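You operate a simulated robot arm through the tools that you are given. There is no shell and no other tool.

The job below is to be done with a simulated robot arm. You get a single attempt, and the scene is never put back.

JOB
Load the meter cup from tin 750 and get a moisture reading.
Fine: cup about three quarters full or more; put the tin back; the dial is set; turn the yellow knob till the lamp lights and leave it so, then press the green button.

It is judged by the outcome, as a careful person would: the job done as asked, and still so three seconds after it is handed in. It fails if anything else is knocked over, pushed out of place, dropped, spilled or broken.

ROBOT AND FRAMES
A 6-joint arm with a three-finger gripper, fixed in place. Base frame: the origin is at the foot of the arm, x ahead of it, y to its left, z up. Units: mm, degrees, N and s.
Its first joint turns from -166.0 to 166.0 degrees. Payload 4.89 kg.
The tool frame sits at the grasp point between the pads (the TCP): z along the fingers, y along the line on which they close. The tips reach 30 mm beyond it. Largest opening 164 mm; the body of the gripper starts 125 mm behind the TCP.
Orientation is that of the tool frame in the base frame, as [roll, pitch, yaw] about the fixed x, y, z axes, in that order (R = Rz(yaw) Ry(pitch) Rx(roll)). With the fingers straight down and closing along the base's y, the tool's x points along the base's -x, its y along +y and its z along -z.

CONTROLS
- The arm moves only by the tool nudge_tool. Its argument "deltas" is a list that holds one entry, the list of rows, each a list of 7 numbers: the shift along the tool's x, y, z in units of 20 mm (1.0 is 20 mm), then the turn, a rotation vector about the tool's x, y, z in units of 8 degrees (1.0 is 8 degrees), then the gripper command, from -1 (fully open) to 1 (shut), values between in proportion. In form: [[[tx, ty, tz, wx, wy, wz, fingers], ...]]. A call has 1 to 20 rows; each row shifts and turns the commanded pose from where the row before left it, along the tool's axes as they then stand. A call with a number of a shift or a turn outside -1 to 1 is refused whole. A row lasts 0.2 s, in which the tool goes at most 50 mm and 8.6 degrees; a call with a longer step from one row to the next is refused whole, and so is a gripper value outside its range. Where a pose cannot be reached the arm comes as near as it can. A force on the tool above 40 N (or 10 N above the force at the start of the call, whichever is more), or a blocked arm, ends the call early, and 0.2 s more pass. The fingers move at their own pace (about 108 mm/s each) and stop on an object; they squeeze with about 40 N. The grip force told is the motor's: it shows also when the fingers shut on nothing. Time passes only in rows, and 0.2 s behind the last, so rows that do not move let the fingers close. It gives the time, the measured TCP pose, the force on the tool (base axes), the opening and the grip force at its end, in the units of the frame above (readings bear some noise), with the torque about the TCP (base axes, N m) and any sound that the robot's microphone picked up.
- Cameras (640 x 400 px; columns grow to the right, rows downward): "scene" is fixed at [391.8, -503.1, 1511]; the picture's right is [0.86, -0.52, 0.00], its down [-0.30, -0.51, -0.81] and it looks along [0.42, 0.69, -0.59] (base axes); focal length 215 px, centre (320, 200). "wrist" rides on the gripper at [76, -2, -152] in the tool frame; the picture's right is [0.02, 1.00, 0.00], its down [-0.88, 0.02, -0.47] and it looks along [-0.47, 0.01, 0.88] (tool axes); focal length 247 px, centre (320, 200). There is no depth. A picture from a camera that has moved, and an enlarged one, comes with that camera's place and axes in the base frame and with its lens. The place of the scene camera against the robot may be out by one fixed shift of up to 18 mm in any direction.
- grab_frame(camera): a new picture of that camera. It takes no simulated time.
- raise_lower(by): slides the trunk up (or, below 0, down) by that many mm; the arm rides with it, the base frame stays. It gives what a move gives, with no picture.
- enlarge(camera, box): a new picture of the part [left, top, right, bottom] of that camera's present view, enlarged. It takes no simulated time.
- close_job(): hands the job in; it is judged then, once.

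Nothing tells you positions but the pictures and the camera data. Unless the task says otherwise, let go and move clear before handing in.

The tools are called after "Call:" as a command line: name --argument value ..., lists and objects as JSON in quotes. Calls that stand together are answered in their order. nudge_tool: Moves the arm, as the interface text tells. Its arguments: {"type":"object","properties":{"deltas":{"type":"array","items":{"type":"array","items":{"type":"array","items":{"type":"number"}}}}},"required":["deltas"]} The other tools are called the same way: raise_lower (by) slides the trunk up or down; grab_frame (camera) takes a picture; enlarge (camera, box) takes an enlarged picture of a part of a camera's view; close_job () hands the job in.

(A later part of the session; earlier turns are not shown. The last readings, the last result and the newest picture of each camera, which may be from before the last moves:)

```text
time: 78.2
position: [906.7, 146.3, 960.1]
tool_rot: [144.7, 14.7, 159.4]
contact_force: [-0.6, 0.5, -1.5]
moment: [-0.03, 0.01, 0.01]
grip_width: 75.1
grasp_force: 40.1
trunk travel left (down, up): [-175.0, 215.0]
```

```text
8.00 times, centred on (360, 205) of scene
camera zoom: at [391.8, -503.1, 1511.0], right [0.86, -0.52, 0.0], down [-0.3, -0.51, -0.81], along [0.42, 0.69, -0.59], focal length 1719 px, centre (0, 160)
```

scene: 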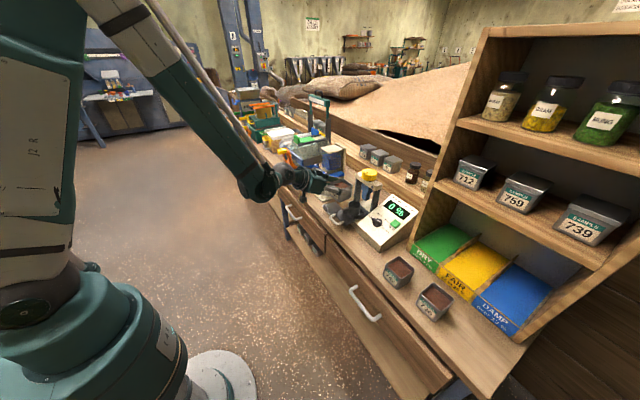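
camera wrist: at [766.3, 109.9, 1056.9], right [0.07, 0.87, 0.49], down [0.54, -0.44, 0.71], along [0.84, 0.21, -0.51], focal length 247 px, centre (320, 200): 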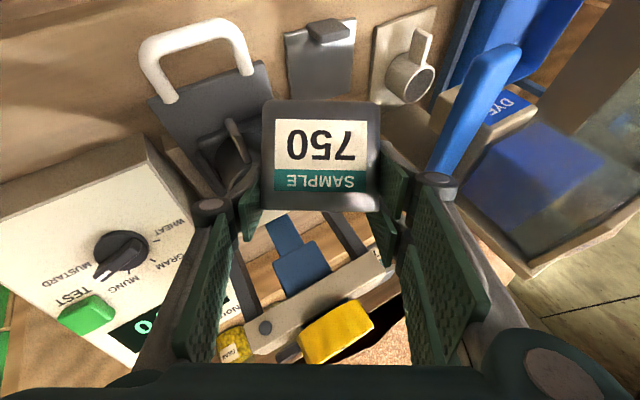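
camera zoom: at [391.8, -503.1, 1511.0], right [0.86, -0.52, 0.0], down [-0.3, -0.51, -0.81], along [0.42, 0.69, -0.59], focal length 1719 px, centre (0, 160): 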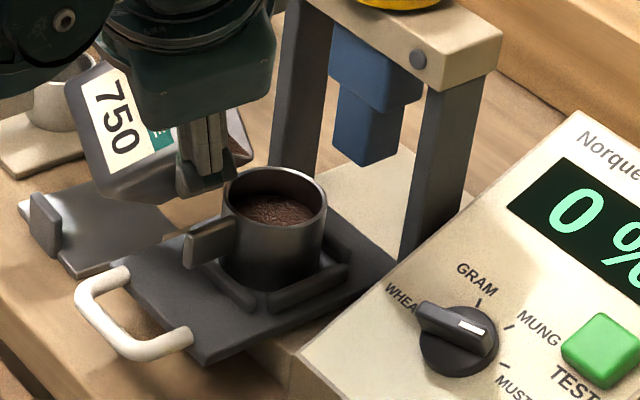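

The flow stopped at this angle with the cup at about 60%. I'll tilt a little further to add more.

Call:
nudge_tool --deltas '[[[0, 0, 0, -0.09, 0.18, 0.155, 1], [0, 0, 0, 0, 0, 0, 1], [0, 0, 0, 0, 0, 0, 1]]]'

Call:
enlarge --camera "scene" --box '[330, 180, 390, 230]'

```text
time: 79.0
position: [907.2, 146.5, 959.6]
tool_rot: [143.9, 12.8, 159.3]
contact_force: [-0.9, -0.1, -2.1]
moment: [-0.05, -0.01, -0.01]
grip_width: 74.7
grasp_force: 39.9
trunk travel left (down, up): [-175.0, 215.0]
```

```text
8.00 times, centred on (360, 205) of scene
camera zoom: at [391.8, -503.1, 1511.0], right [0.86, -0.52, 0.0], down [-0.3, -0.51, -0.81], along [0.42, 0.69, -0.59], focal length 1719 px, centre (0, 160)
```

zoom: 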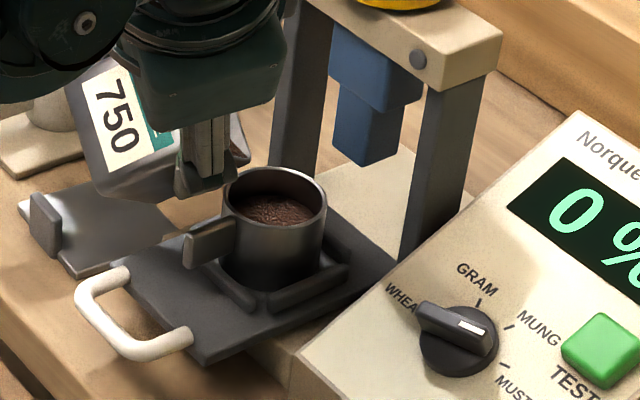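

Call:
nudge_tool --deltas '[[[0, 0, 0, -0.133, 0.265, 0.23, 1], [0, 0, 0, 0, 0, 0, 1], [0, 0, 0, 0, 0, 0, 1]]]'

Call:
enlarge --camera "scene" --box '[340, 190, 380, 220]'

```text
time: 79.8
position: [906.2, 147.2, 961.8]
tool_rot: [142.8, 10.0, 159.1]
contact_force: [0.4, 0.3, -2.6]
moment: [-0.03, 0.01, 0.02]
grip_width: 75.1
grasp_force: 39.7
trunk travel left (down, up): [-175.0, 215.0]
```

```text
13.33 times, centred on (360, 205) of scene
camera zoom: at [391.8, -503.1, 1511.0], right [0.86, -0.52, 0.0], down [-0.3, -0.51, -0.81], along [0.42, 0.69, -0.59], focal length 2865 px, centre (-213, 133)
```

zoom: 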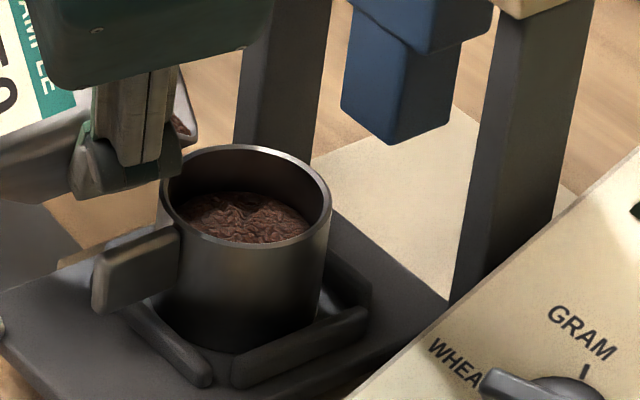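

Call:
nudge_tool --deltas '[[[-0.18, -0.07, -0.02, -0.177, 0.354, 0.306, 1], [0, 0, 0, 0, 0, 0, 1], [0, 0, 0, 0, 0, 0, 1]]]'

Call:
enlarge --camera "scene" --box '[340, 190, 380, 220]'

```text
time: 80.6
position: [908.9, 143.7, 960.2]
tool_rot: [141.5, 6.4, 158.9]
contact_force: [0.0, 0.3, -1.1]
moment: [0.0, 0.01, 0.02]
grip_width: 74.9
grasp_force: 40.2
trunk travel left (down, up): [-175.0, 215.0]
```

```text
13.33 times, centred on (360, 205) of scene
camera zoom: at [391.8, -503.1, 1511.0], right [0.86, -0.52, 0.0], down [-0.3, -0.51, -0.81], along [0.42, 0.69, -0.59], focal length 2865 px, centre (-213, 133)
```

zoom: 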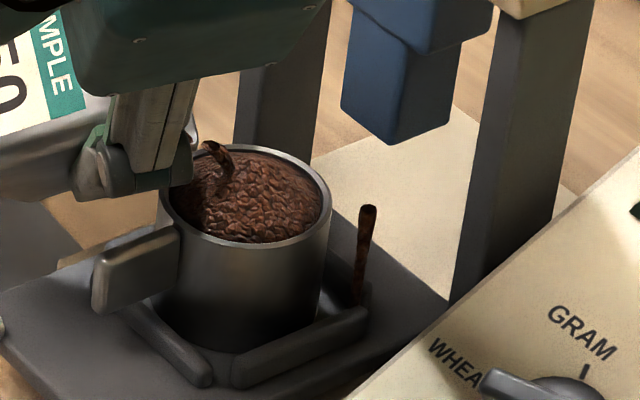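

The cup is suddenly nearly full and some grain seems to be falling past it. I'm tilting back at once.

Call:
nudge_tool --deltas '[[[0, 0, 0, 0.354, -0.707, -0.612, 1], [0, 0, 0, 0.354, -0.707, -0.612, 1], [0, 0, 0, 0.354, -0.707, -0.612, 1]]]'

Call:
enlarge --camera "scene" --box '[340, 190, 380, 220]'

Call:
enlarge --camera "scene" --box '[315, 170, 405, 240]'

```text
time: 81.4
position: [908.3, 142.6, 960.8]
tool_rot: [150.9, 28.6, 161.7]
contact_force: [-0.4, -0.4, -0.8]
moment: [0.05, 0.02, 0.06]
grip_width: 75.1
grasp_force: 40.4
trunk travel left (down, up): [-175.0, 215.0]
```

```text
13.33 times, centred on (360, 205) of scene
camera zoom: at [391.8, -503.1, 1511.0], right [0.86, -0.52, 0.0], down [-0.3, -0.51, -0.81], along [0.42, 0.69, -0.59], focal length 2865 px, centre (-213, 133)
```

zoom: 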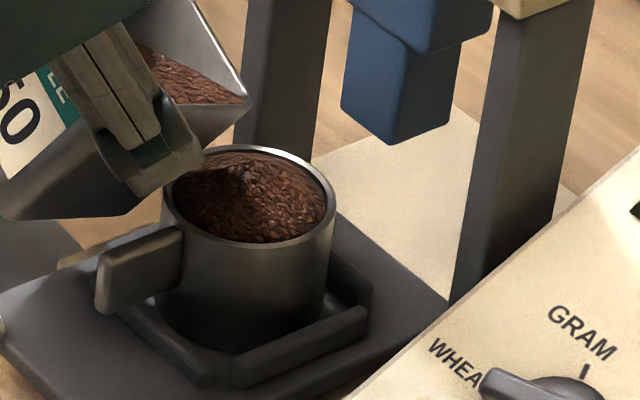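

```text
5.71 times, centred on (360, 205) of scene
camera zoom: at [391.8, -503.1, 1511.0], right [0.86, -0.52, 0.0], down [-0.3, -0.51, -0.81], along [0.42, 0.69, -0.59], focal length 1228 px, centre (91, 171)
```

zoom: 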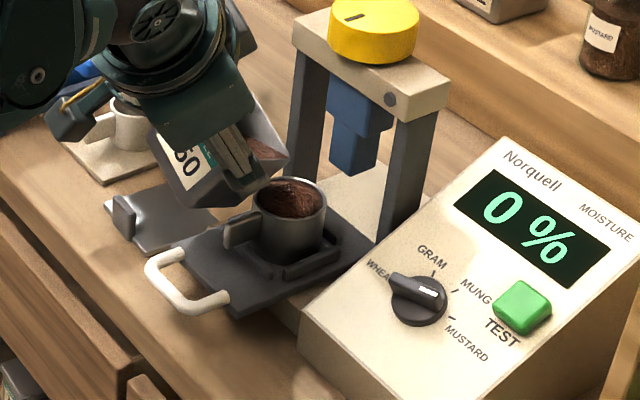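

The cup looks nearly full with a small heap. I'll lift the tin straight up and clear, then check for spills.

Call:
nudge_tool --deltas '[[[-0.48, 0.424, -0.767, 0, 0, 0, 1], [-0.48, 0.424, -0.767, 0, 0, 0, 1], [-0.48, 0.424, -0.767, 0, 0, 0, 1], [0, 0, 0, 0.354, -0.707, -0.612, 1], [0, 0, 0, 0.354, -0.707, -0.612, 1], [0, 0, 0, 0.354, -0.707, -0.612, 1], [0, 0, 0, 0.354, -0.707, -0.612, 1], [0, 0, 0, 0.221, -0.442, -0.383, 1], [0, 0, 0, 0, 0, 0, 1]]]'

Call:
enlarge --camera "scene" --box '[340, 190, 380, 220]'

Call:
enlarge --camera "scene" --box '[295, 150, 415, 240]'

Call:
grab_frame --camera "wrist"

```text
time: 83.4
position: [908.7, 144.4, 1020.0]
tool_rot: [179.8, 60.1, -177.2]
contact_force: [0.3, -0.4, -1.0]
moment: [0.03, 0.04, 0.03]
grip_width: 74.9
grasp_force: 39.6
trunk travel left (down, up): [-175.0, 215.0]
```

```text
13.33 times, centred on (360, 205) of scene
camera zoom: at [391.8, -503.1, 1511.0], right [0.86, -0.52, 0.0], down [-0.3, -0.51, -0.81], along [0.42, 0.69, -0.59], focal length 2865 px, centre (-213, 133)
```

zoom: 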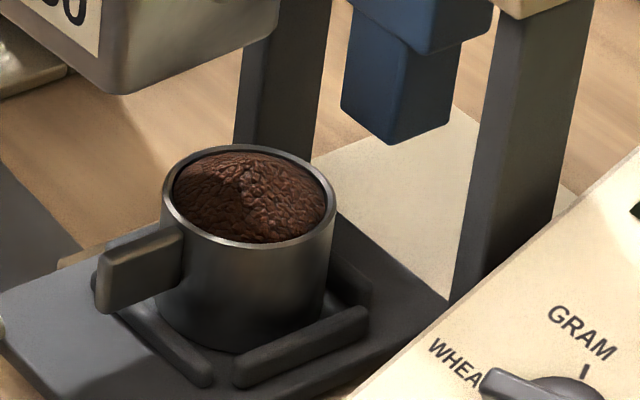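

```text
4.44 times, centred on (355, 195) of scene
camera zoom: at [391.8, -503.1, 1511.0], right [0.86, -0.52, 0.0], down [-0.3, -0.51, -0.81], along [0.42, 0.69, -0.59], focal length 955 px, centre (164, 222)
```

zoom: 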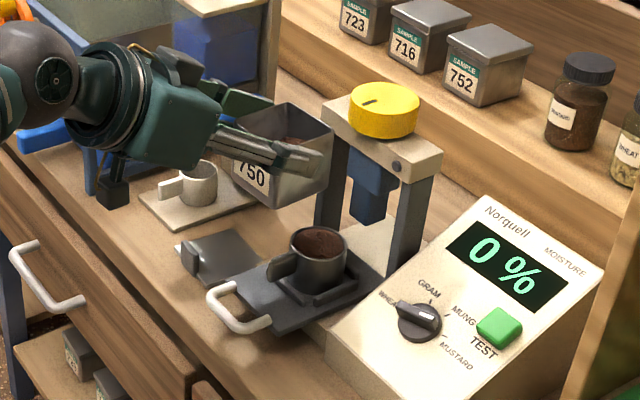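

```text
taken
camera wrist: at [737.9, 134.6, 1031.0], right [-0.06, 1.0, -0.02], down [0.03, 0.02, 1.0], along [1.0, 0.06, -0.03], focal length 247 px, centre (320, 200)
```

wrist: 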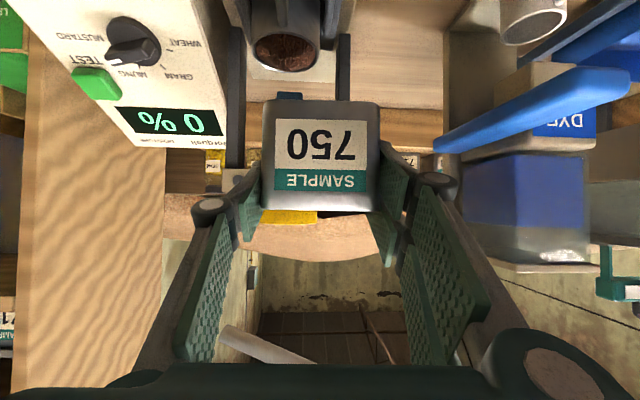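

Call:
enlarge --camera "wrist" --box '[210, 0, 370, 110]'

Call:
enlarge --camera "scene" --box '[355, 185, 385, 215]'

```text
3.64 times, centred on (290, 55) of wrist
camera zoom: at [737.9, 134.6, 1031.0], right [-0.06, 1.0, -0.02], down [0.03, 0.02, 1.0], along [1.0, 0.06, -0.03], focal length 898 px, centre (429, 727)
```

zoom: 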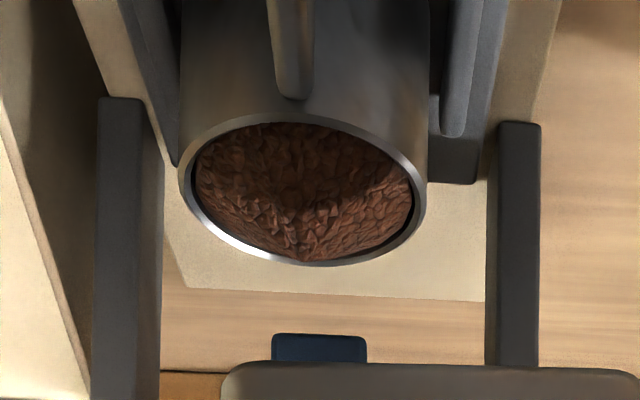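

```text
13.33 times, centred on (370, 200) of scene
camera zoom: at [391.8, -503.1, 1511.0], right [0.86, -0.52, 0.0], down [-0.3, -0.51, -0.81], along [0.42, 0.69, -0.59], focal length 2865 px, centre (-347, 200)
```

zoom: 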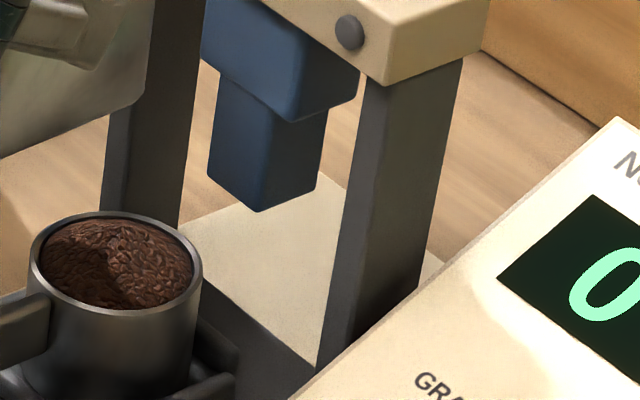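

The cup is full, no spilled grain is visible, and the tin is upright again. Now I'll carry it back, retreating first and then going right.

Call:
nudge_tool --deltas '[[[0.3, 0, -0.5, 0, 0, 0, 1], [0.5, 0, -0.866, 0, 0, 0, 1], [0.5, 0, -0.866, 0, 0, 0, 1], [0.5, 0, -0.866, 0, 0, 0, 1], [0.5, 0, -0.866, 0, 0, 0, 1], [0.5, 0, -0.866, 0, 0, 0, 1], [0.5, 0, -0.866, 0, 0, 0, 1], [0.3, 0, -0.5, 0, 0, 0, 1], [0, -0.5, 0, 0, 0, 0, 1], [0, -1, 0, 0, 0, 0, 1], [0, -1, 0, 0, 0, 0, 1], [0, -1, 0, 0, 0, 0, 1], [0, -1, 0, 0, 0, 0, 1], [0, -1, 0, 0, 0, 0, 1], [0, -1, 0, 0, 0, 0, 1], [0, -1, 0, 0, 0, 0, 1], [0, -1, 0, 0, 0, 0, 1], [0, -1, 0, 0, 0, 0, 1], [0, -1, 0, 0, 0, 0, 1], [0, -1, 0, 0, 0, 0, 1]]]'

Call:
nudge_tool --deltas '[[[0, -1, 0, 0, 0, 0, 1], [0, -1, 0, 0, 0, 0, 1], [0, -1, 0, 0, 0, 0, 1], [0, -1, 0, 0, 0, 0, 1], [0, -1, 0, 0, 0, 0, 1], [0, -1, 0, 0, 0, 0, 1], [0, -1, 0, 0, 0, 0, 1], [0, -1, 0, 0, 0, 0, 1], [0, -1, 0, 0, 0, 0, 1], [0, -1, 0, 0, 0, 0, 1], [0, -1, 0, 0, 0, 0, 1], [0, -1, 0, 0, 0, 0, 1], [0, -1, 0, 0, 0, 0, 1], [0, -1, 0, 0, 0, 0, 1], [0, -1, 0, 0, 0, 0, 1], [0, -1, 0, 0, 0, 0, 1], [0, -1, 0, 0, 0, 0, 1], [0, -1, 0, 0, 0, 0, 1], [0, -1, 0, 0, 0, 0, 1], [0, -1, 0, 0, 0, 0, 1]]]'

Call:
grab_frame --camera "wrist"

Call:
grab_frame --camera "scene"

```text
time: 87.6
position: [779.2, -93.4, 1019.2]
tool_rot: [179.8, 60.0, -177.1]
contact_force: [0.1, 0.4, -1.3]
moment: [-0.06, 0.04, -0.03]
grip_width: 75.1
grasp_force: 40.0
trunk travel left (down, up): [-175.0, 215.0]
```

```text
time: 91.8
position: [800.4, -490.6, 1018.6]
tool_rot: [179.9, 59.9, -177.1]
contact_force: [-0.4, 0.4, -1.6]
moment: [-0.04, 0.05, -0.08]
grip_width: 75.0
grasp_force: 40.3
trunk travel left (down, up): [-175.0, 215.0]
```

```text
taken
camera wrist: at [629.3, -502.0, 1028.4], right [-0.07, 1.0, -0.02], down [0.03, 0.02, 1.0], along [1.0, 0.06, -0.03], focal length 247 px, centre (320, 200)
```

wrist: 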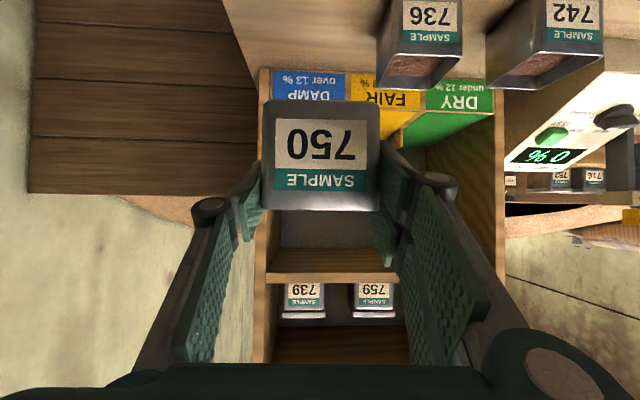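

```text
taken
```

scene: 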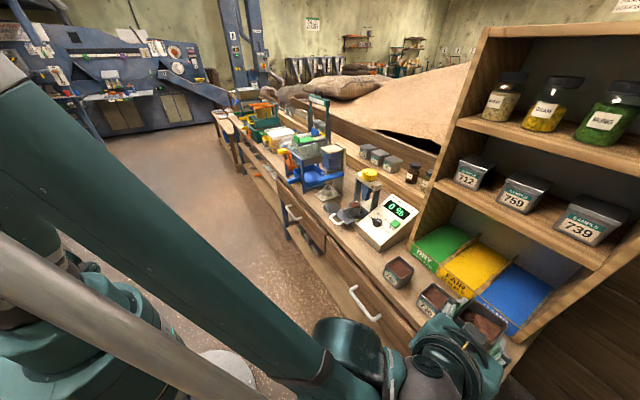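

Call:
nudge_tool --deltas '[[[-0.432, -0.28, 0.747, 0, 0, 0, 1], [-0.432, -0.28, 0.747, 0, 0, 0, 1], [-0.432, -0.28, 0.747, 0, 0, 0, 1], [-0.432, -0.28, 0.747, 0, 0, 0, 1], [-0.432, -0.28, 0.747, 0, 0, 0, 1], [0.866, 0, 0.5, 0, 0, 0, 1], [0.866, 0, 0.5, 0, 0, 0, 1], [0.866, 0, 0.5, 0, 0, 0, 1], [0.866, 0, 0.5, 0, 0, 0, 1], [0.866, 0, 0.5, 0, 0, 0, 1], [0, 0, 0, 0, 0, 0, 1]]]'

Call:
grab_frame --camera "wrist"

Call:
enlarge --camera "scene" --box '[420, 290, 540, 400]'

```text
time: 94.2
position: [887.1, -516.4, 918.5]
tool_rot: [179.6, 60.0, -177.3]
contact_force: [-0.2, -0.1, -1.1]
moment: [0.0, 0.0, 0.02]
grip_width: 74.9
grasp_force: 39.7
trunk travel left (down, up): [-175.0, 215.0]
```

```text
taken
camera wrist: at [715.8, -525.8, 928.7], right [-0.06, 1.0, -0.02], down [0.03, 0.02, 1.0], along [1.0, 0.06, -0.03], focal length 247 px, centre (320, 200)
```

wrist: 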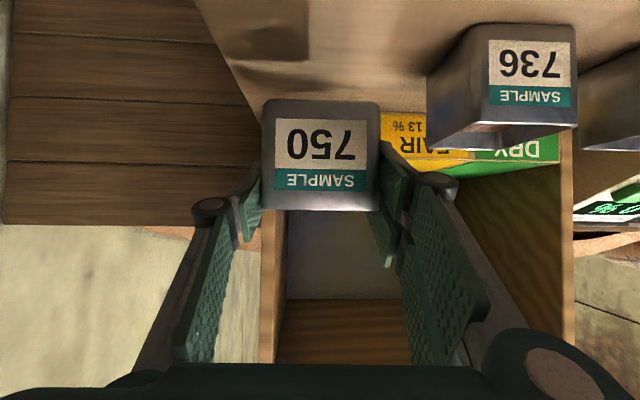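

```text
3.64 times, centred on (480, 345) of scene
camera zoom: at [391.8, -503.1, 1511.0], right [0.86, -0.52, 0.0], down [-0.3, -0.51, -0.81], along [0.42, 0.69, -0.59], focal length 781 px, centre (-262, -327)
```

zoom: 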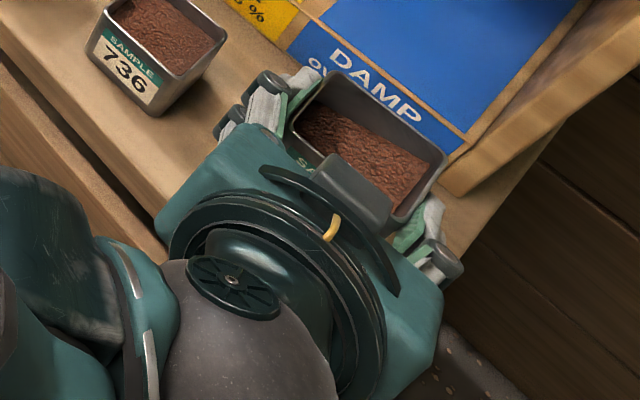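

Call:
nudge_tool --deltas '[[[0.866, 0.1, 0.5, 0, 0, 0, 1], [0.866, 0, 0.5, 0, 0, 0, 1], [0.433, 0, 0.25, 0, 0, 0, 1], [0.26, 0, 0.15, 0, 0, 0, 1], [0.13, 0, 0.075, 0, 0, 0, 1], [0, 0, 0, 0, 0, 0, 1]]]'

Call:
grab_frame --camera "wrist"

```text
time: 95.6
position: [886.3, -512.9, 860.1]
tool_rot: [179.7, 60.0, -177.2]
contact_force: [0.1, -0.1, -1.4]
moment: [0.0, 0.05, -0.01]
grip_width: 74.8
grasp_force: 40.1
trunk travel left (down, up): [-175.0, 215.0]
```

```text
taken
camera wrist: at [715.6, -522.7, 869.9], right [-0.06, 1.0, -0.02], down [0.03, 0.02, 1.0], along [1.0, 0.06, -0.03], focal length 247 px, centre (320, 200)
```

wrist: 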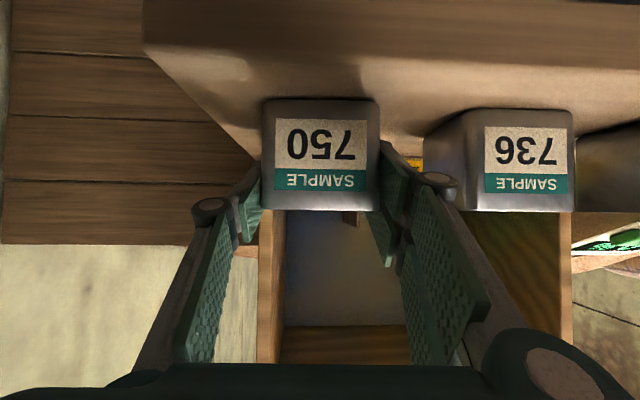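

Call:
nudge_tool --deltas '[[[0.065, 0, 0.0375, 0, 0, 0, 1], [0.045, 0, 0.025, 0, 0, 0, 1], [0, 0, 0, 0, 0, 0, 1]]]'

```text
time: 96.4
position: [886.8, -513.1, 857.4]
tool_rot: [179.7, 60.0, -177.2]
contact_force: [6.6, -3.2, 20.1]
moment: [-0.55, -0.5, 0.02]
grip_width: 74.7
grasp_force: 39.7
trunk travel left (down, up): [-175.0, 215.0]
```

The tin is on the bench (20 N upward reading). I'm opening the fingers gradually.

Call:
nudge_tool --deltas '[[[-0.03, 0, -0.02, 0, 0, 0, 0.05], [0, 0, 0, 0, 0, 0, 0], [0, 0, 0, 0, 0, 0, -0.2], [0, 0, 0, 0, 0, 0, -0.25], [0, 0, 0, 0, 0, 0, -0.25]]]'

Call:
grab_frame --camera "wrist"

Call:
enlarge --camera "scene" --box '[420, 290, 540, 400]'

```text
time: 97.6
position: [887.5, -513.0, 857.4]
tool_rot: [179.7, 60.0, -177.2]
contact_force: [0.6, 0.3, -0.4]
moment: [-0.03, 0.04, -0.02]
grip_width: 102.5
grasp_force: 0.1
trunk travel left (down, up): [-175.0, 215.0]
```

```text
taken
camera wrist: at [715.9, -523.4, 868.3], right [-0.06, 1.0, -0.02], down [0.03, 0.02, 1.0], along [1.0, 0.06, -0.03], focal length 247 px, centre (320, 200)
```

wrist: 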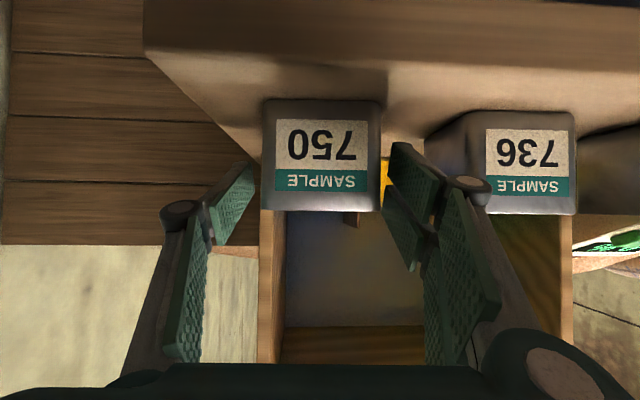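

```text
3.64 times, centred on (480, 345) of scene
camera zoom: at [391.8, -503.1, 1511.0], right [0.86, -0.52, 0.0], down [-0.3, -0.51, -0.81], along [0.42, 0.69, -0.59], focal length 781 px, centre (-262, -327)
```

zoom: 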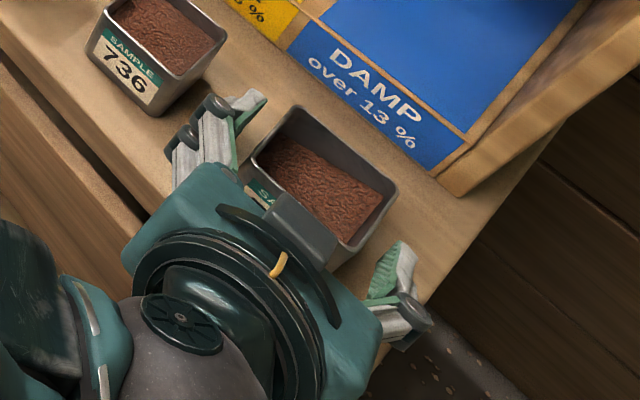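

Tin 750 is back upright in its place. I'll retreat along the approach line, then pitch the tool down and move back toward the tray handle.

Call:
nudge_tool --deltas '[[[0, 0, -0.5, 0, 0, 0, -0.25], [0, 0, -1, 0, 0, 0, -0.25], [0, 0, -1, 0, 0, 0, -0.25], [0, 0, -1, 0, 0, 0, -0.25], [0, 0, -1, 0, 0, 0, -0.25], [0, 0, -1, 0, 0, 0, -0.25], [0, 0, -1, 0, 0, 0, -0.25], [0, 0, -1, 0, 0, 0, -0.25], [0, 0, -1, 0, 0, 0, -0.25], [-0.866, 0, -0.5, 0, 0, 0, 0.6], [-0.866, 0, -0.5, 0, 0, 0, 0.6], [-0.866, 0, -0.5, 0, 0, 0, 0.6], [-0.866, 0, -0.5, 0, 0, 0, 0.6], [0, 0, 0, 0, 1, 0, 0.6], [0, 0, 0, 0, 1, 0, 0.6], [0, 0, 0, 0, 1, 0, 0.6], [0, 0, 0, 0, 1, 0, 0.6], [0, 0, 0, 0, 1, 0, 0.6], [0, 0, 0, 0.128, 0, 0.3525, 0.6]]]'

Call:
grab_frame --camera "scene"

Call:
grab_frame --camera "wrist"

```text
time: 101.6
position: [740.0, -521.6, 1022.3]
tool_rot: [179.7, 19.9, 179.9]
contact_force: [-0.1, -0.7, 0.1]
moment: [0.03, -0.02, -0.01]
grip_width: 32.8
grasp_force: 0.1
trunk travel left (down, up): [-175.0, 215.0]
```

```text
taken
```

scene: 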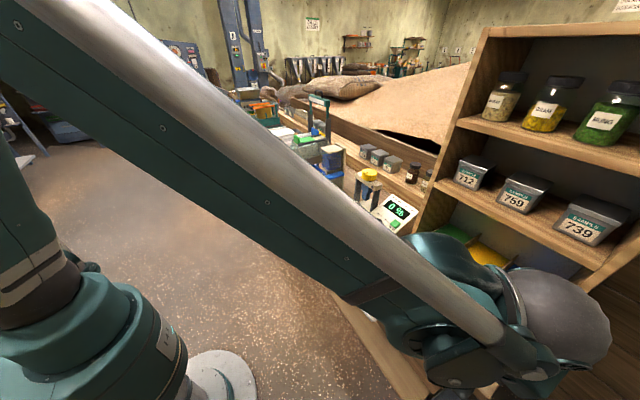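

```text
taken
camera wrist: at [615.4, -523.1, 1140.4], right [-0.02, 1.0, 0.0], down [0.67, 0.02, 0.75], along [0.75, 0.01, -0.67], focal length 247 px, centre (320, 200)
```

wrist: 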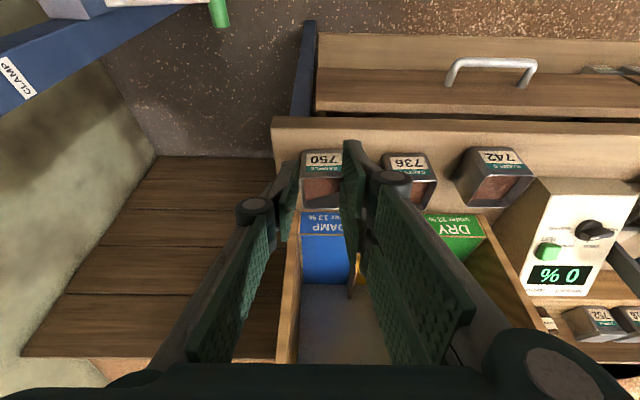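

Call:
nudge_tool --deltas '[[[0, 1, 0, 0, 0, 0, 0.61], [0, 1, 0, 0, 0, 0, 0.61], [0, 1, 0, 0, 0, 0, 0.61], [0, 1, 0, 0, 0, 0, 0.61], [0, 1, 0, 0, 0, 0, 0.61], [0, 1, 0, 0, 0, 0, 0.61], [0, 1, 0, 0, 0, 0, 0.61], [0, 1, 0, 0, 0, 0, 0.61], [0, 1, 0, 0, 0, 0, 0.61], [0, 1, 0, 0, 0, 0, 0.61], [0, 1, 0, 0, 0, 0, 0.61], [0, 1, 0, 0, 0, 0, 0.61], [0, 1, 0, 0, 0, 0, 0.61], [0, 1, 0, 0, 0, 0, 0.61], [0, 1, 0, 0, 0, 0, 0.61], [0, 1, 0, 0, 0, 0, 0.61], [0, 1, 0, 0, 0, 0, 0.61], [0, 1, 0, 0, 0, 0, 0.61], [0, 1, 0, 0, 0, 0, 0.61], [0, 1, 0, 0, 0, 0, 0.61]]]'

Call:
nudge_tool --deltas '[[[0, 1, 0, 0, 0, 0, 0.61], [0, 1, 0, 0, 0, 0, 0.61], [0, 1, 0, 0, 0, 0, 0.61], [0, 1, 0, 0, 0, 0, 0.61], [0, 1, 0, 0, 0, 0, 0.61], [0, 1, 0, 0, 0, 0, 0.61], [0, 1, 0, 0, 0, 0, 0.61], [0, 1, 0, 0, 0, 0, 0.61], [0, 1, 0, 0, 0, 0, 0.61], [0, 1, 0, 0, 0, 0, 0.61], [0, 1, 0, 0, 0, 0, 0.61], [0, 0.8, 0, 0, 0, 0, 0.61], [0, 0, 0, 0, 0, -0.9375, 0.61], [0, 0, 0, 0, 0, -0.9375, 0.61], [0, 0, 0, 0, 0, -0.9375, 0.61], [0, 0, 0, 0, 0, -0.9375, 0.61], [0, 0, 0, 0, 0, -0.9375, 0.61], [0, 0, 0, 0, 0, -0.9375, 0.61]]]'

Call:
nudge_tool --deltas '[[[0, 0, 0, 0, 0, -0.9375, 0.61], [0, 0, 0, 0, 0, -0.9375, 0.61], [0, 0, 0, 0, 0, -0.9375, 0.61], [0, 0, 0, 0, 0, -0.9375, 0.61], [0, 0, 0, 0, 0, -0.9375, 0.61], [0, 0, 0, 0, 0, -0.9375, 0.61]]]'

Call:
grab_frame --camera "wrist"

Call:
grab_frame --camera "scene"

```text
time: 105.8
position: [739.2, -122.5, 1024.1]
tool_rot: [179.8, 20.0, -180.0]
contact_force: [0.3, 0.5, 0.2]
moment: [0.11, 0.03, 0.04]
grip_width: 32.2
grasp_force: 0.0
trunk travel left (down, up): [-175.0, 215.0]
```

```text
time: 109.6
position: [738.8, 115.5, 1025.1]
tool_rot: [-165.5, 14.1, -133.1]
contact_force: [0.4, -0.5, 0.2]
moment: [-0.02, 0.02, 0.02]
grip_width: 31.7
grasp_force: 0.0
trunk travel left (down, up): [-175.0, 215.0]
```

```text
time: 111.0
position: [738.1, 115.5, 1024.4]
tool_rot: [-160.0, 0.1, -89.8]
contact_force: [0.0, 0.2, -0.7]
moment: [-0.02, 0.0, 0.01]
grip_width: 32.1
grasp_force: 0.0
trunk travel left (down, up): [-175.0, 215.0]
```

```text
taken
camera wrist: at [688.3, 38.3, 1168.7], right [-0.94, -0.02, -0.34], down [-0.18, 0.88, 0.44], along [0.29, 0.48, -0.83], focal length 247 px, centre (320, 200)
```

wrist: 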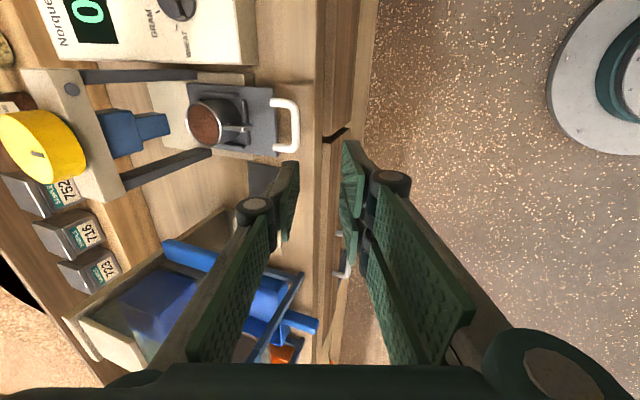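

```text
taken
```

scene: 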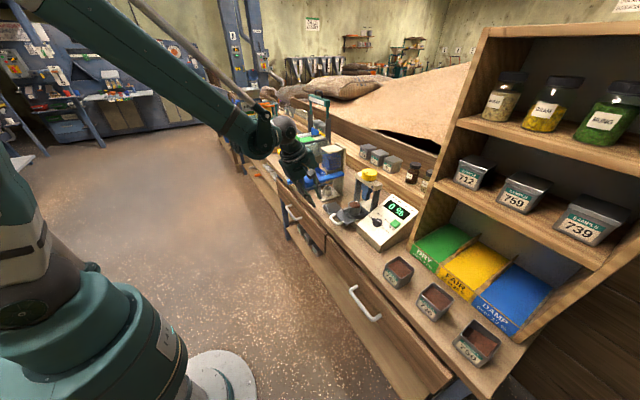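

Call:
enlarge --camera "wrist" --box '[130, 50, 350, 210]'

Call:
enlarge --camera "scene" --box '[320, 185, 390, 235]'

```text
2.50 times, centred on (240, 130) of wrist
camera zoom: at [688.3, 38.3, 1168.7], right [-0.94, -0.02, -0.34], down [-0.18, 0.88, 0.44], along [0.29, 0.48, -0.83], focal length 617 px, centre (520, 375)
```

zoom: 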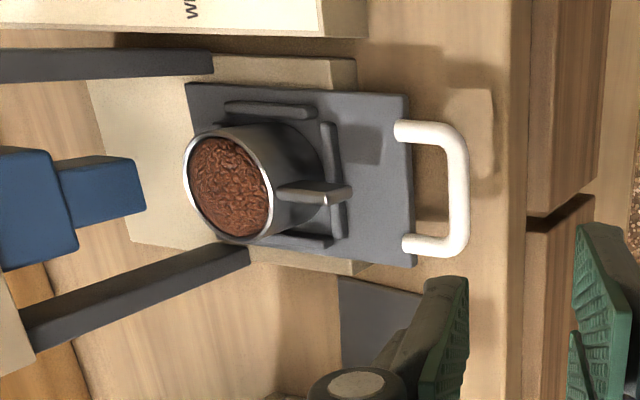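

```text
8.00 times, centred on (355, 210) of scene
camera zoom: at [391.8, -503.1, 1511.0], right [0.86, -0.52, 0.0], down [-0.3, -0.51, -0.81], along [0.42, 0.69, -0.59], focal length 1719 px, centre (40, 120)
```

zoom: 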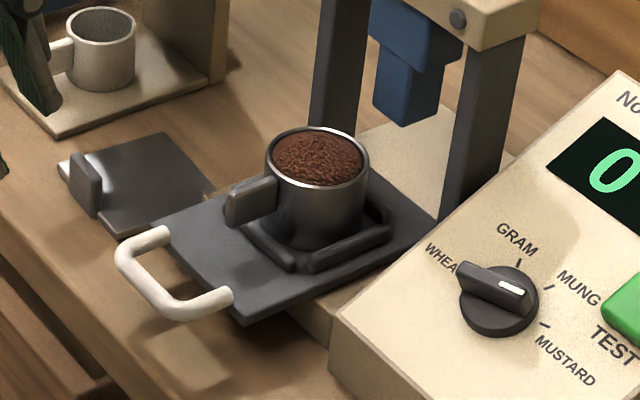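

No spill is visible and the handle is where I left it. I'll re-grip the handle with the same proven pose.

Call:
nudge_tool --deltas '[[[0.025, -0.95, 0.095, 0, 0, 0, 0.61], [0.025, -0.95, 0.095, 0, 0, 0, 0.61], [0, 0, 1, 0, 0, 0, 0.61], [0, 0, 1, 0, 0, 0, 0.61], [0, 0, 1, 0, 0, 0, 0.61], [0, 0, 1, 0, 0, 0, 0.61], [0, 0, 1, 0, 0, 0, 0.61], [0, 0, 1, 0, 0, 0, 0.61], [0, 0, 1, 0, 0, 0, 0.61], [0, 0, 0.5, 0, 0, 0, 0.61]]]'

Call:
enlarge --camera "wrist" --box '[190, 60, 430, 240]'

Call:
enlarge --camera "scene" --box '[320, 185, 390, 235]'

```text
time: 113.2
position: [826.9, 113.3, 893.8]
tool_rot: [-160.0, 0.2, -89.9]
contact_force: [-0.8, 0.2, 0.2]
moment: [0.02, 0.0, 0.02]
grip_width: 32.0
grasp_force: 0.0
trunk travel left (down, up): [-175.0, 215.0]
```

```text
2.22 times, centred on (310, 150) of wrist
camera zoom: at [775.5, 38.0, 1037.0], right [-0.94, -0.02, -0.34], down [-0.18, 0.88, 0.44], along [0.29, 0.48, -0.83], focal length 549 px, centre (342, 311)
```

zoom: 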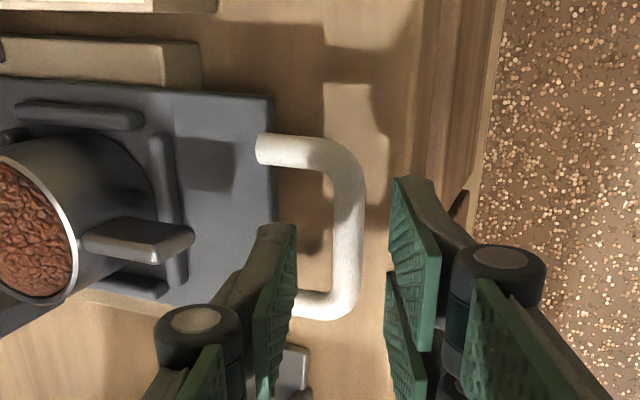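

```text
8.00 times, centred on (355, 210) of scene
camera zoom: at [391.8, -503.1, 1511.0], right [0.86, -0.52, 0.0], down [-0.3, -0.51, -0.81], along [0.42, 0.69, -0.59], focal length 1719 px, centre (40, 120)
```

zoom: 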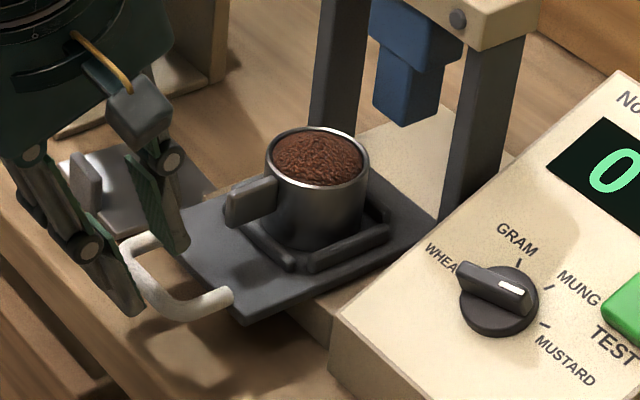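

Call:
nudge_tool --deltas '[[[-0.05, 0.12, 0.6, 0, 0, 0, 0.61], [0, 0, 0.7, 0, 0, 0, 0.61], [0, 0, 0.7, 0, 0, 0, 0.61], [0, 0, 0, 0, 0, 0, 0.61], [0, 0, 0, 0, 0, 0, 1], [0, 0, 0, 0, 0, 0, 1], [0, 0, 0, 0, 0, 0, 1]]]'

Call:
enlarge --camera "wrist" --box '[190, 60, 430, 240]'

Call:
enlarge --camera "scene" --box '[320, 185, 390, 235]'

```text
time: 114.8
position: [839.1, 115.4, 855.9]
tool_rot: [-160.0, 0.0, -89.9]
contact_force: [0.0, -2.0, -4.2]
moment: [-0.71, 0.0, 1.48]
grip_width: 11.4
grasp_force: 44.0
trunk travel left (down, up): [-175.0, 215.0]
```

```text
2.22 times, centred on (310, 150) of wrist
camera zoom: at [786.2, 38.9, 998.6], right [-0.94, -0.02, -0.34], down [-0.18, 0.88, 0.44], along [0.29, 0.48, -0.83], focal length 549 px, centre (342, 311)
```

zoom: 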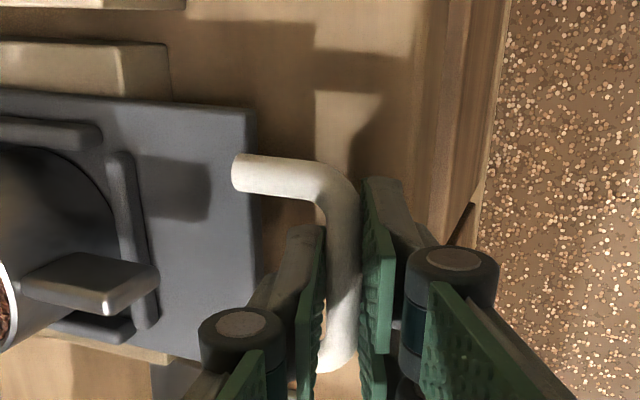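

```text
8.00 times, centred on (355, 210) of scene
camera zoom: at [391.8, -503.1, 1511.0], right [0.86, -0.52, 0.0], down [-0.3, -0.51, -0.81], along [0.42, 0.69, -0.59], focal length 1719 px, centre (40, 120)
```

zoom: 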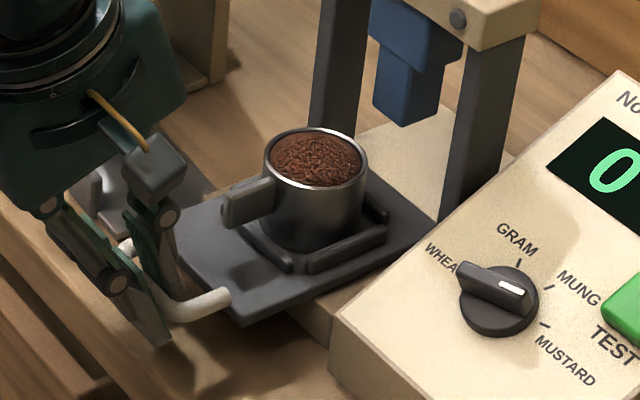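

Gripped. I'm pushing the tray gently back in by about 65 mm.

Call:
nudge_tool --deltas '[[[0, -0.12, 0.043, 0, 0, 0, 1], [0, -0.235, 0.0855, 0, 0, 0, 1], [0, -0.235, 0.0855, 0, 0, 0, 1], [0, -0.235, 0.0855, 0, 0, 0, 1], [0, -0.235, 0.0855, 0, 0, 0, 1], [0, -0.235, 0.0855, 0, 0, 0, 1], [0, -0.235, 0.0855, 0, 0, 0, 1], [0, -0.235, 0.0855, 0, 0, 0, 1], [0, -0.235, 0.0855, 0, 0, 0, 1], [0, -0.235, 0.0855, 0, 0, 0, 1], [0, -0.235, 0.0855, 0, 0, 0, 1], [0, -0.235, 0.0855, 0, 0, 0, 1], [0, -0.235, 0.0855, 0, 0, 0, 1], [0, -0.12, 0.043, 0, 0, 0, 1]]]'

Call:
enlarge --camera "wrist" --box '[190, 60, 430, 240]'

Call:
enlarge --camera "scene" --box '[320, 185, 390, 235]'

```text
time: 117.8
position: [904.1, 115.1, 855.8]
tool_rot: [-160.0, 0.2, -89.9]
contact_force: [2.3, -2.5, 8.0]
moment: [-0.75, -0.1, 1.43]
grip_width: 11.1
grasp_force: 44.4
trunk travel left (down, up): [-175.0, 215.0]
```

```text
2.22 times, centred on (310, 150) of wrist
camera zoom: at [852.8, 38.9, 998.5], right [-0.94, -0.02, -0.34], down [-0.18, 0.88, 0.44], along [0.29, 0.48, -0.83], focal length 549 px, centre (342, 311)
```

zoom: 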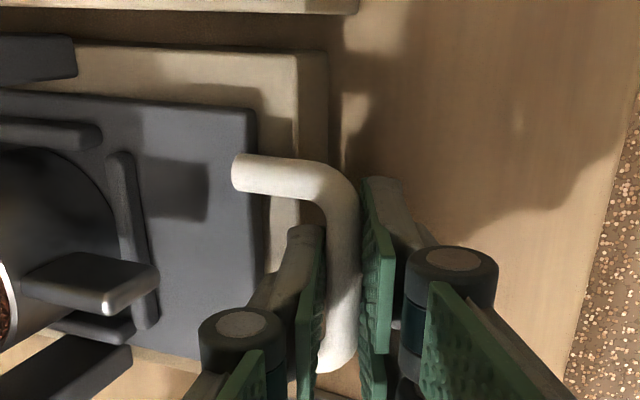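

```text
8.00 times, centred on (355, 210) of scene
camera zoom: at [391.8, -503.1, 1511.0], right [0.86, -0.52, 0.0], down [-0.3, -0.51, -0.81], along [0.42, 0.69, -0.59], focal length 1719 px, centre (40, 120)
```

zoom: 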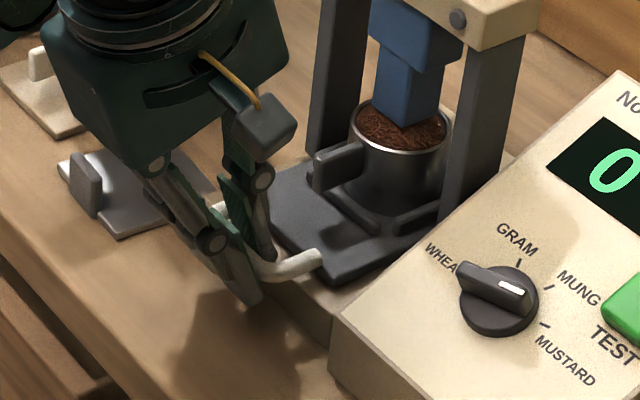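

Call:
nudge_tool --deltas '[[[0, -0.07, 0.026, 0, 0, 0, 1], [0, -0.07, 0.026, 0, 0, 0, 1], [0, 0, 0, 0, 0, 0, 1]]]'

Call:
enlarge --camera "wrist" --box '[190, 60, 430, 240]'

Call:
enlarge --camera "scene" --box '[340, 170, 390, 220]'

```text
time: 118.6
position: [906.5, 114.2, 855.3]
tool_rot: [-160.0, 0.3, -89.9]
contact_force: [-1.1, -2.8, 5.3]
moment: [-0.42, 0.01, 1.6]
grip_width: 11.4
grasp_force: 45.1
trunk travel left (down, up): [-175.0, 215.0]
```

```text
2.22 times, centred on (310, 150) of wrist
camera zoom: at [855.1, 39.0, 998.5], right [-0.94, -0.02, -0.34], down [-0.18, 0.88, 0.44], along [0.29, 0.48, -0.83], focal length 549 px, centre (342, 311)
```

zoom: 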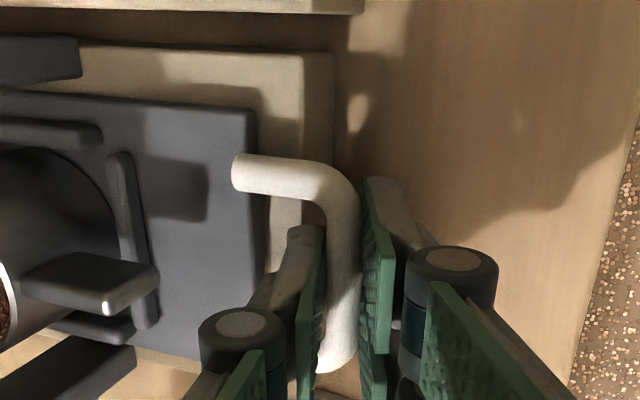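

```text
8.00 times, centred on (365, 195) of scene
camera zoom: at [391.8, -503.1, 1511.0], right [0.86, -0.52, 0.0], down [-0.3, -0.51, -0.81], along [0.42, 0.69, -0.59], focal length 1719 px, centre (-40, 240)
```

zoom: 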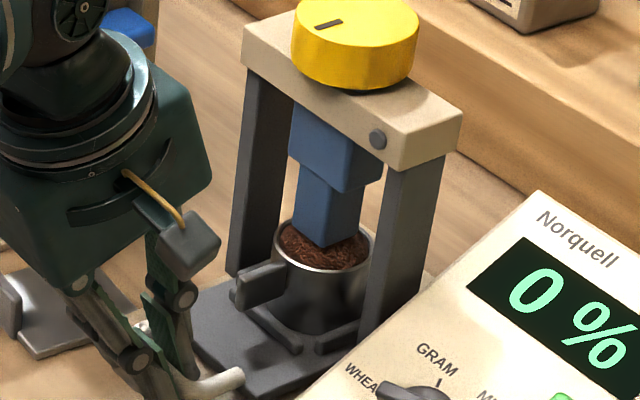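

The tray is back at its original position with the cup under the plunger. I'll release the handle, retreat, bring the tool vertical and look at the knob from above.

Call:
nudge_tool --deltas '[[[0, 0, 0, 0, 0, 0, 0.61], [0, 0, 0, 0, 0, 0, 0.61], [0, 0, -0.5, 0, 0, 0, 0.61], [0, 0, -1, 0, 0, 0, 0.61], [0, 0, -1, 0, 0, 0, 0.61], [0, 0, -1, 0, 0, 0, 0.61], [0, 0, -1, 0, 0, 0, 0.61], [0, 0, -1, 0, 0, 0, 0.61], [0, 0, -1, 0, 0, 0, 0.61], [0, 0, -1, 0, 0, 0, 0.61], [0, 0, -1, 0, 0, 0, 0.61], [0, 0, -1, 0, 0, 0, 0.61], [0, 0, 0, -0.833, 0, 0, 0], [0, 0, 0, -0.833, 0, 0, -0.3], [0, 0, 0, -0.833, 0, 0, -0.3]]]'

Call:
nudge_tool --deltas '[[[0, 0, -1, 0, 0, 0, -0.35], [0, 0, -1, 0, 0, 0, -0.35], [0, 0, -1, 0, 0, 0, -0.35], [0, 0, -1, 0, 0, 0, -0.35], [0, 0, -1, 0, 0, 0, -0.35], [0, 0, -1, 0, 0, 0, -0.35], [0, 0, -1, 0, 0, 0, -0.35], [0, -0.8, 0, 0, 0, 0, -0.35], [0, -0.8, 0, 0, 0, 0, -0.35], [0, -0.8, 0, 0, 0, 0, -0.35], [0, -0.8, 0, 0, 0, 0, -0.35], [0, -0.8, 0, 0, 0, 0, -0.35], [0, -0.8, 0, 0, 0, 0, -0.35]]]'

Call:
grab_frame --camera "wrist"

Call:
enlarge --camera "wrist" --box '[140, 30, 380, 210]'

Call:
enlarge --camera "scene" --box '[320, 160, 400, 230]'

```text
time: 121.8
position: [842.3, 114.3, 1033.7]
tool_rot: [180.0, 0.1, -89.9]
contact_force: [-0.3, -0.4, 0.7]
moment: [-0.01, -0.16, 0.03]
grip_width: 106.7
grasp_force: 0.2
trunk travel left (down, up): [-175.0, 215.0]
```

```text
time: 124.6
position: [937.1, 113.9, 1175.6]
tool_rot: [180.0, 0.2, -89.8]
contact_force: [-0.9, -0.4, 0.5]
moment: [-0.01, -0.09, -0.06]
grip_width: 110.6
grasp_force: 0.1
trunk travel left (down, up): [-175.0, 215.0]
```

```text
taken
camera wrist: at [938.6, 37.6, 1327.0], right [-1.0, -0.02, 0.0], down [-0.02, 0.88, 0.48], along [-0.01, 0.48, -0.88], focal length 247 px, centre (320, 200)
```

wrist: 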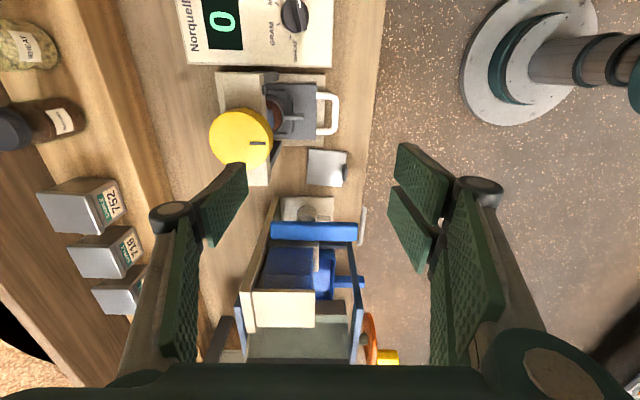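

```text
2.22 times, centred on (260, 120) of wrist
camera zoom: at [938.6, 37.6, 1327.0], right [-1.0, -0.02, 0.0], down [-0.02, 0.88, 0.48], along [-0.01, 0.48, -0.88], focal length 549 px, centre (453, 378)
```

zoom: 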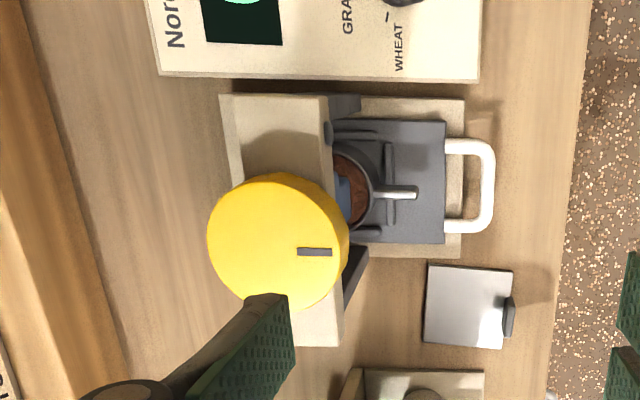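

```text
5.71 times, centred on (360, 195) of scene
camera zoom: at [391.8, -503.1, 1511.0], right [0.86, -0.52, 0.0], down [-0.3, -0.51, -0.81], along [0.42, 0.69, -0.59], focal length 1228 px, centre (91, 229)
```

zoom: 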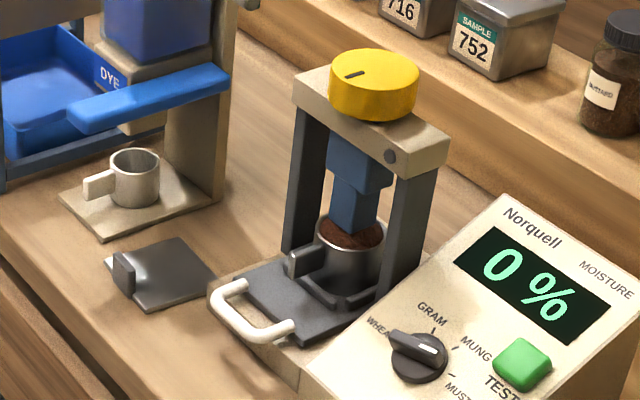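

Call:
nudge_tool --deltas '[[[-0.01, -0.93, 0.25, 0, 0, 0, -0.35], [-0.01, -0.93, 0.25, 0, 0, 0, -0.35], [-0.01, -0.93, 0.25, 0, 0, 0, -0.35], [-0.01, -0.93, 0.25, 0, 0, 0, -0.35], [-0.01, -0.93, 0.25, 0, 0, 0, -0.35], [0, 0, 0, 0, 0, 0, -0.35]]]'

Call:
grab_frame --camera "wrist"

Call:
enlarge --camera "wrist" --box '[200, 60, 440, 240]'

Call:
enlarge --camera "scene" --box '[310, 130, 410, 210]'

```text
time: 126.0
position: [1030.8, 116.5, 1147.4]
tool_rot: [-180.0, 0.2, -89.9]
contact_force: [-0.2, -0.3, -0.4]
moment: [-0.02, 0.02, -0.04]
grip_width: 110.5
grasp_force: 0.0
trunk travel left (down, up): [-175.0, 215.0]
```

```text
taken
camera wrist: at [1031.4, 40.5, 1300.8], right [-1.0, -0.02, 0.0], down [-0.02, 0.88, 0.48], along [-0.01, 0.48, -0.88], focal length 247 px, centre (320, 200)
```

wrist: 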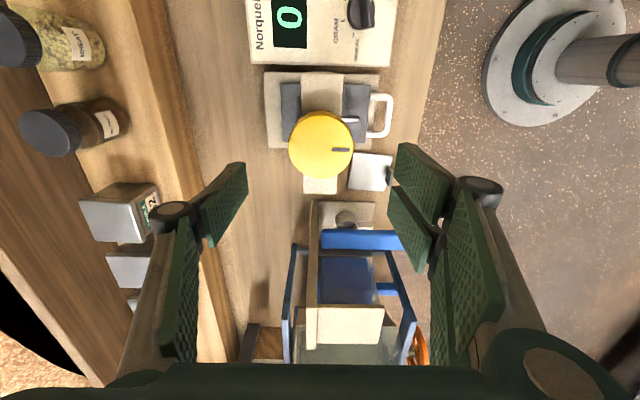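

```text
2.22 times, centred on (320, 150) of wrist
camera zoom: at [1031.4, 40.5, 1300.8], right [-1.0, -0.02, 0.0], down [-0.02, 0.88, 0.48], along [-0.01, 0.48, -0.88], focal length 549 px, centre (320, 311)
```

zoom: 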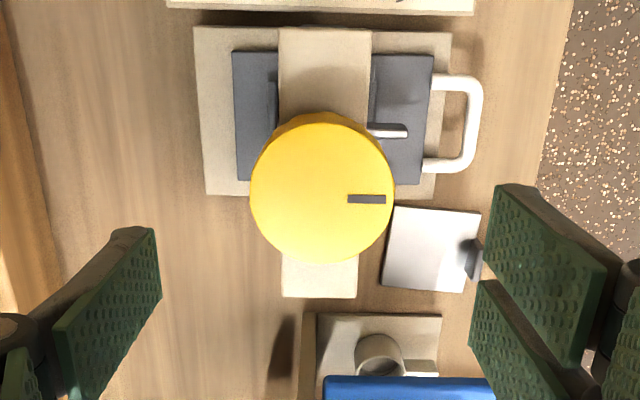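

```text
5.00 times, centred on (360, 170) of scene
camera zoom: at [391.8, -503.1, 1511.0], right [0.86, -0.52, 0.0], down [-0.3, -0.51, -0.81], along [0.42, 0.69, -0.59], focal length 1074 px, centre (120, 350)
```

zoom: 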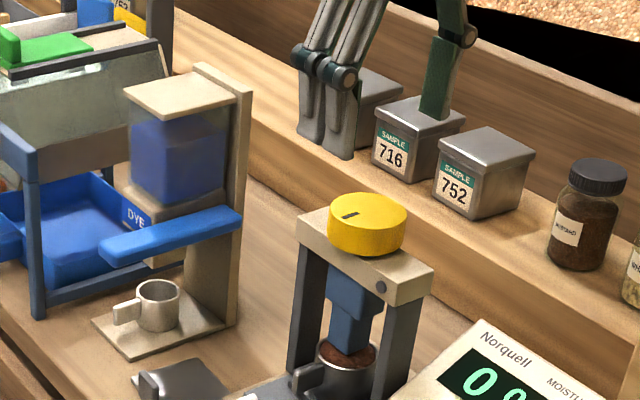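

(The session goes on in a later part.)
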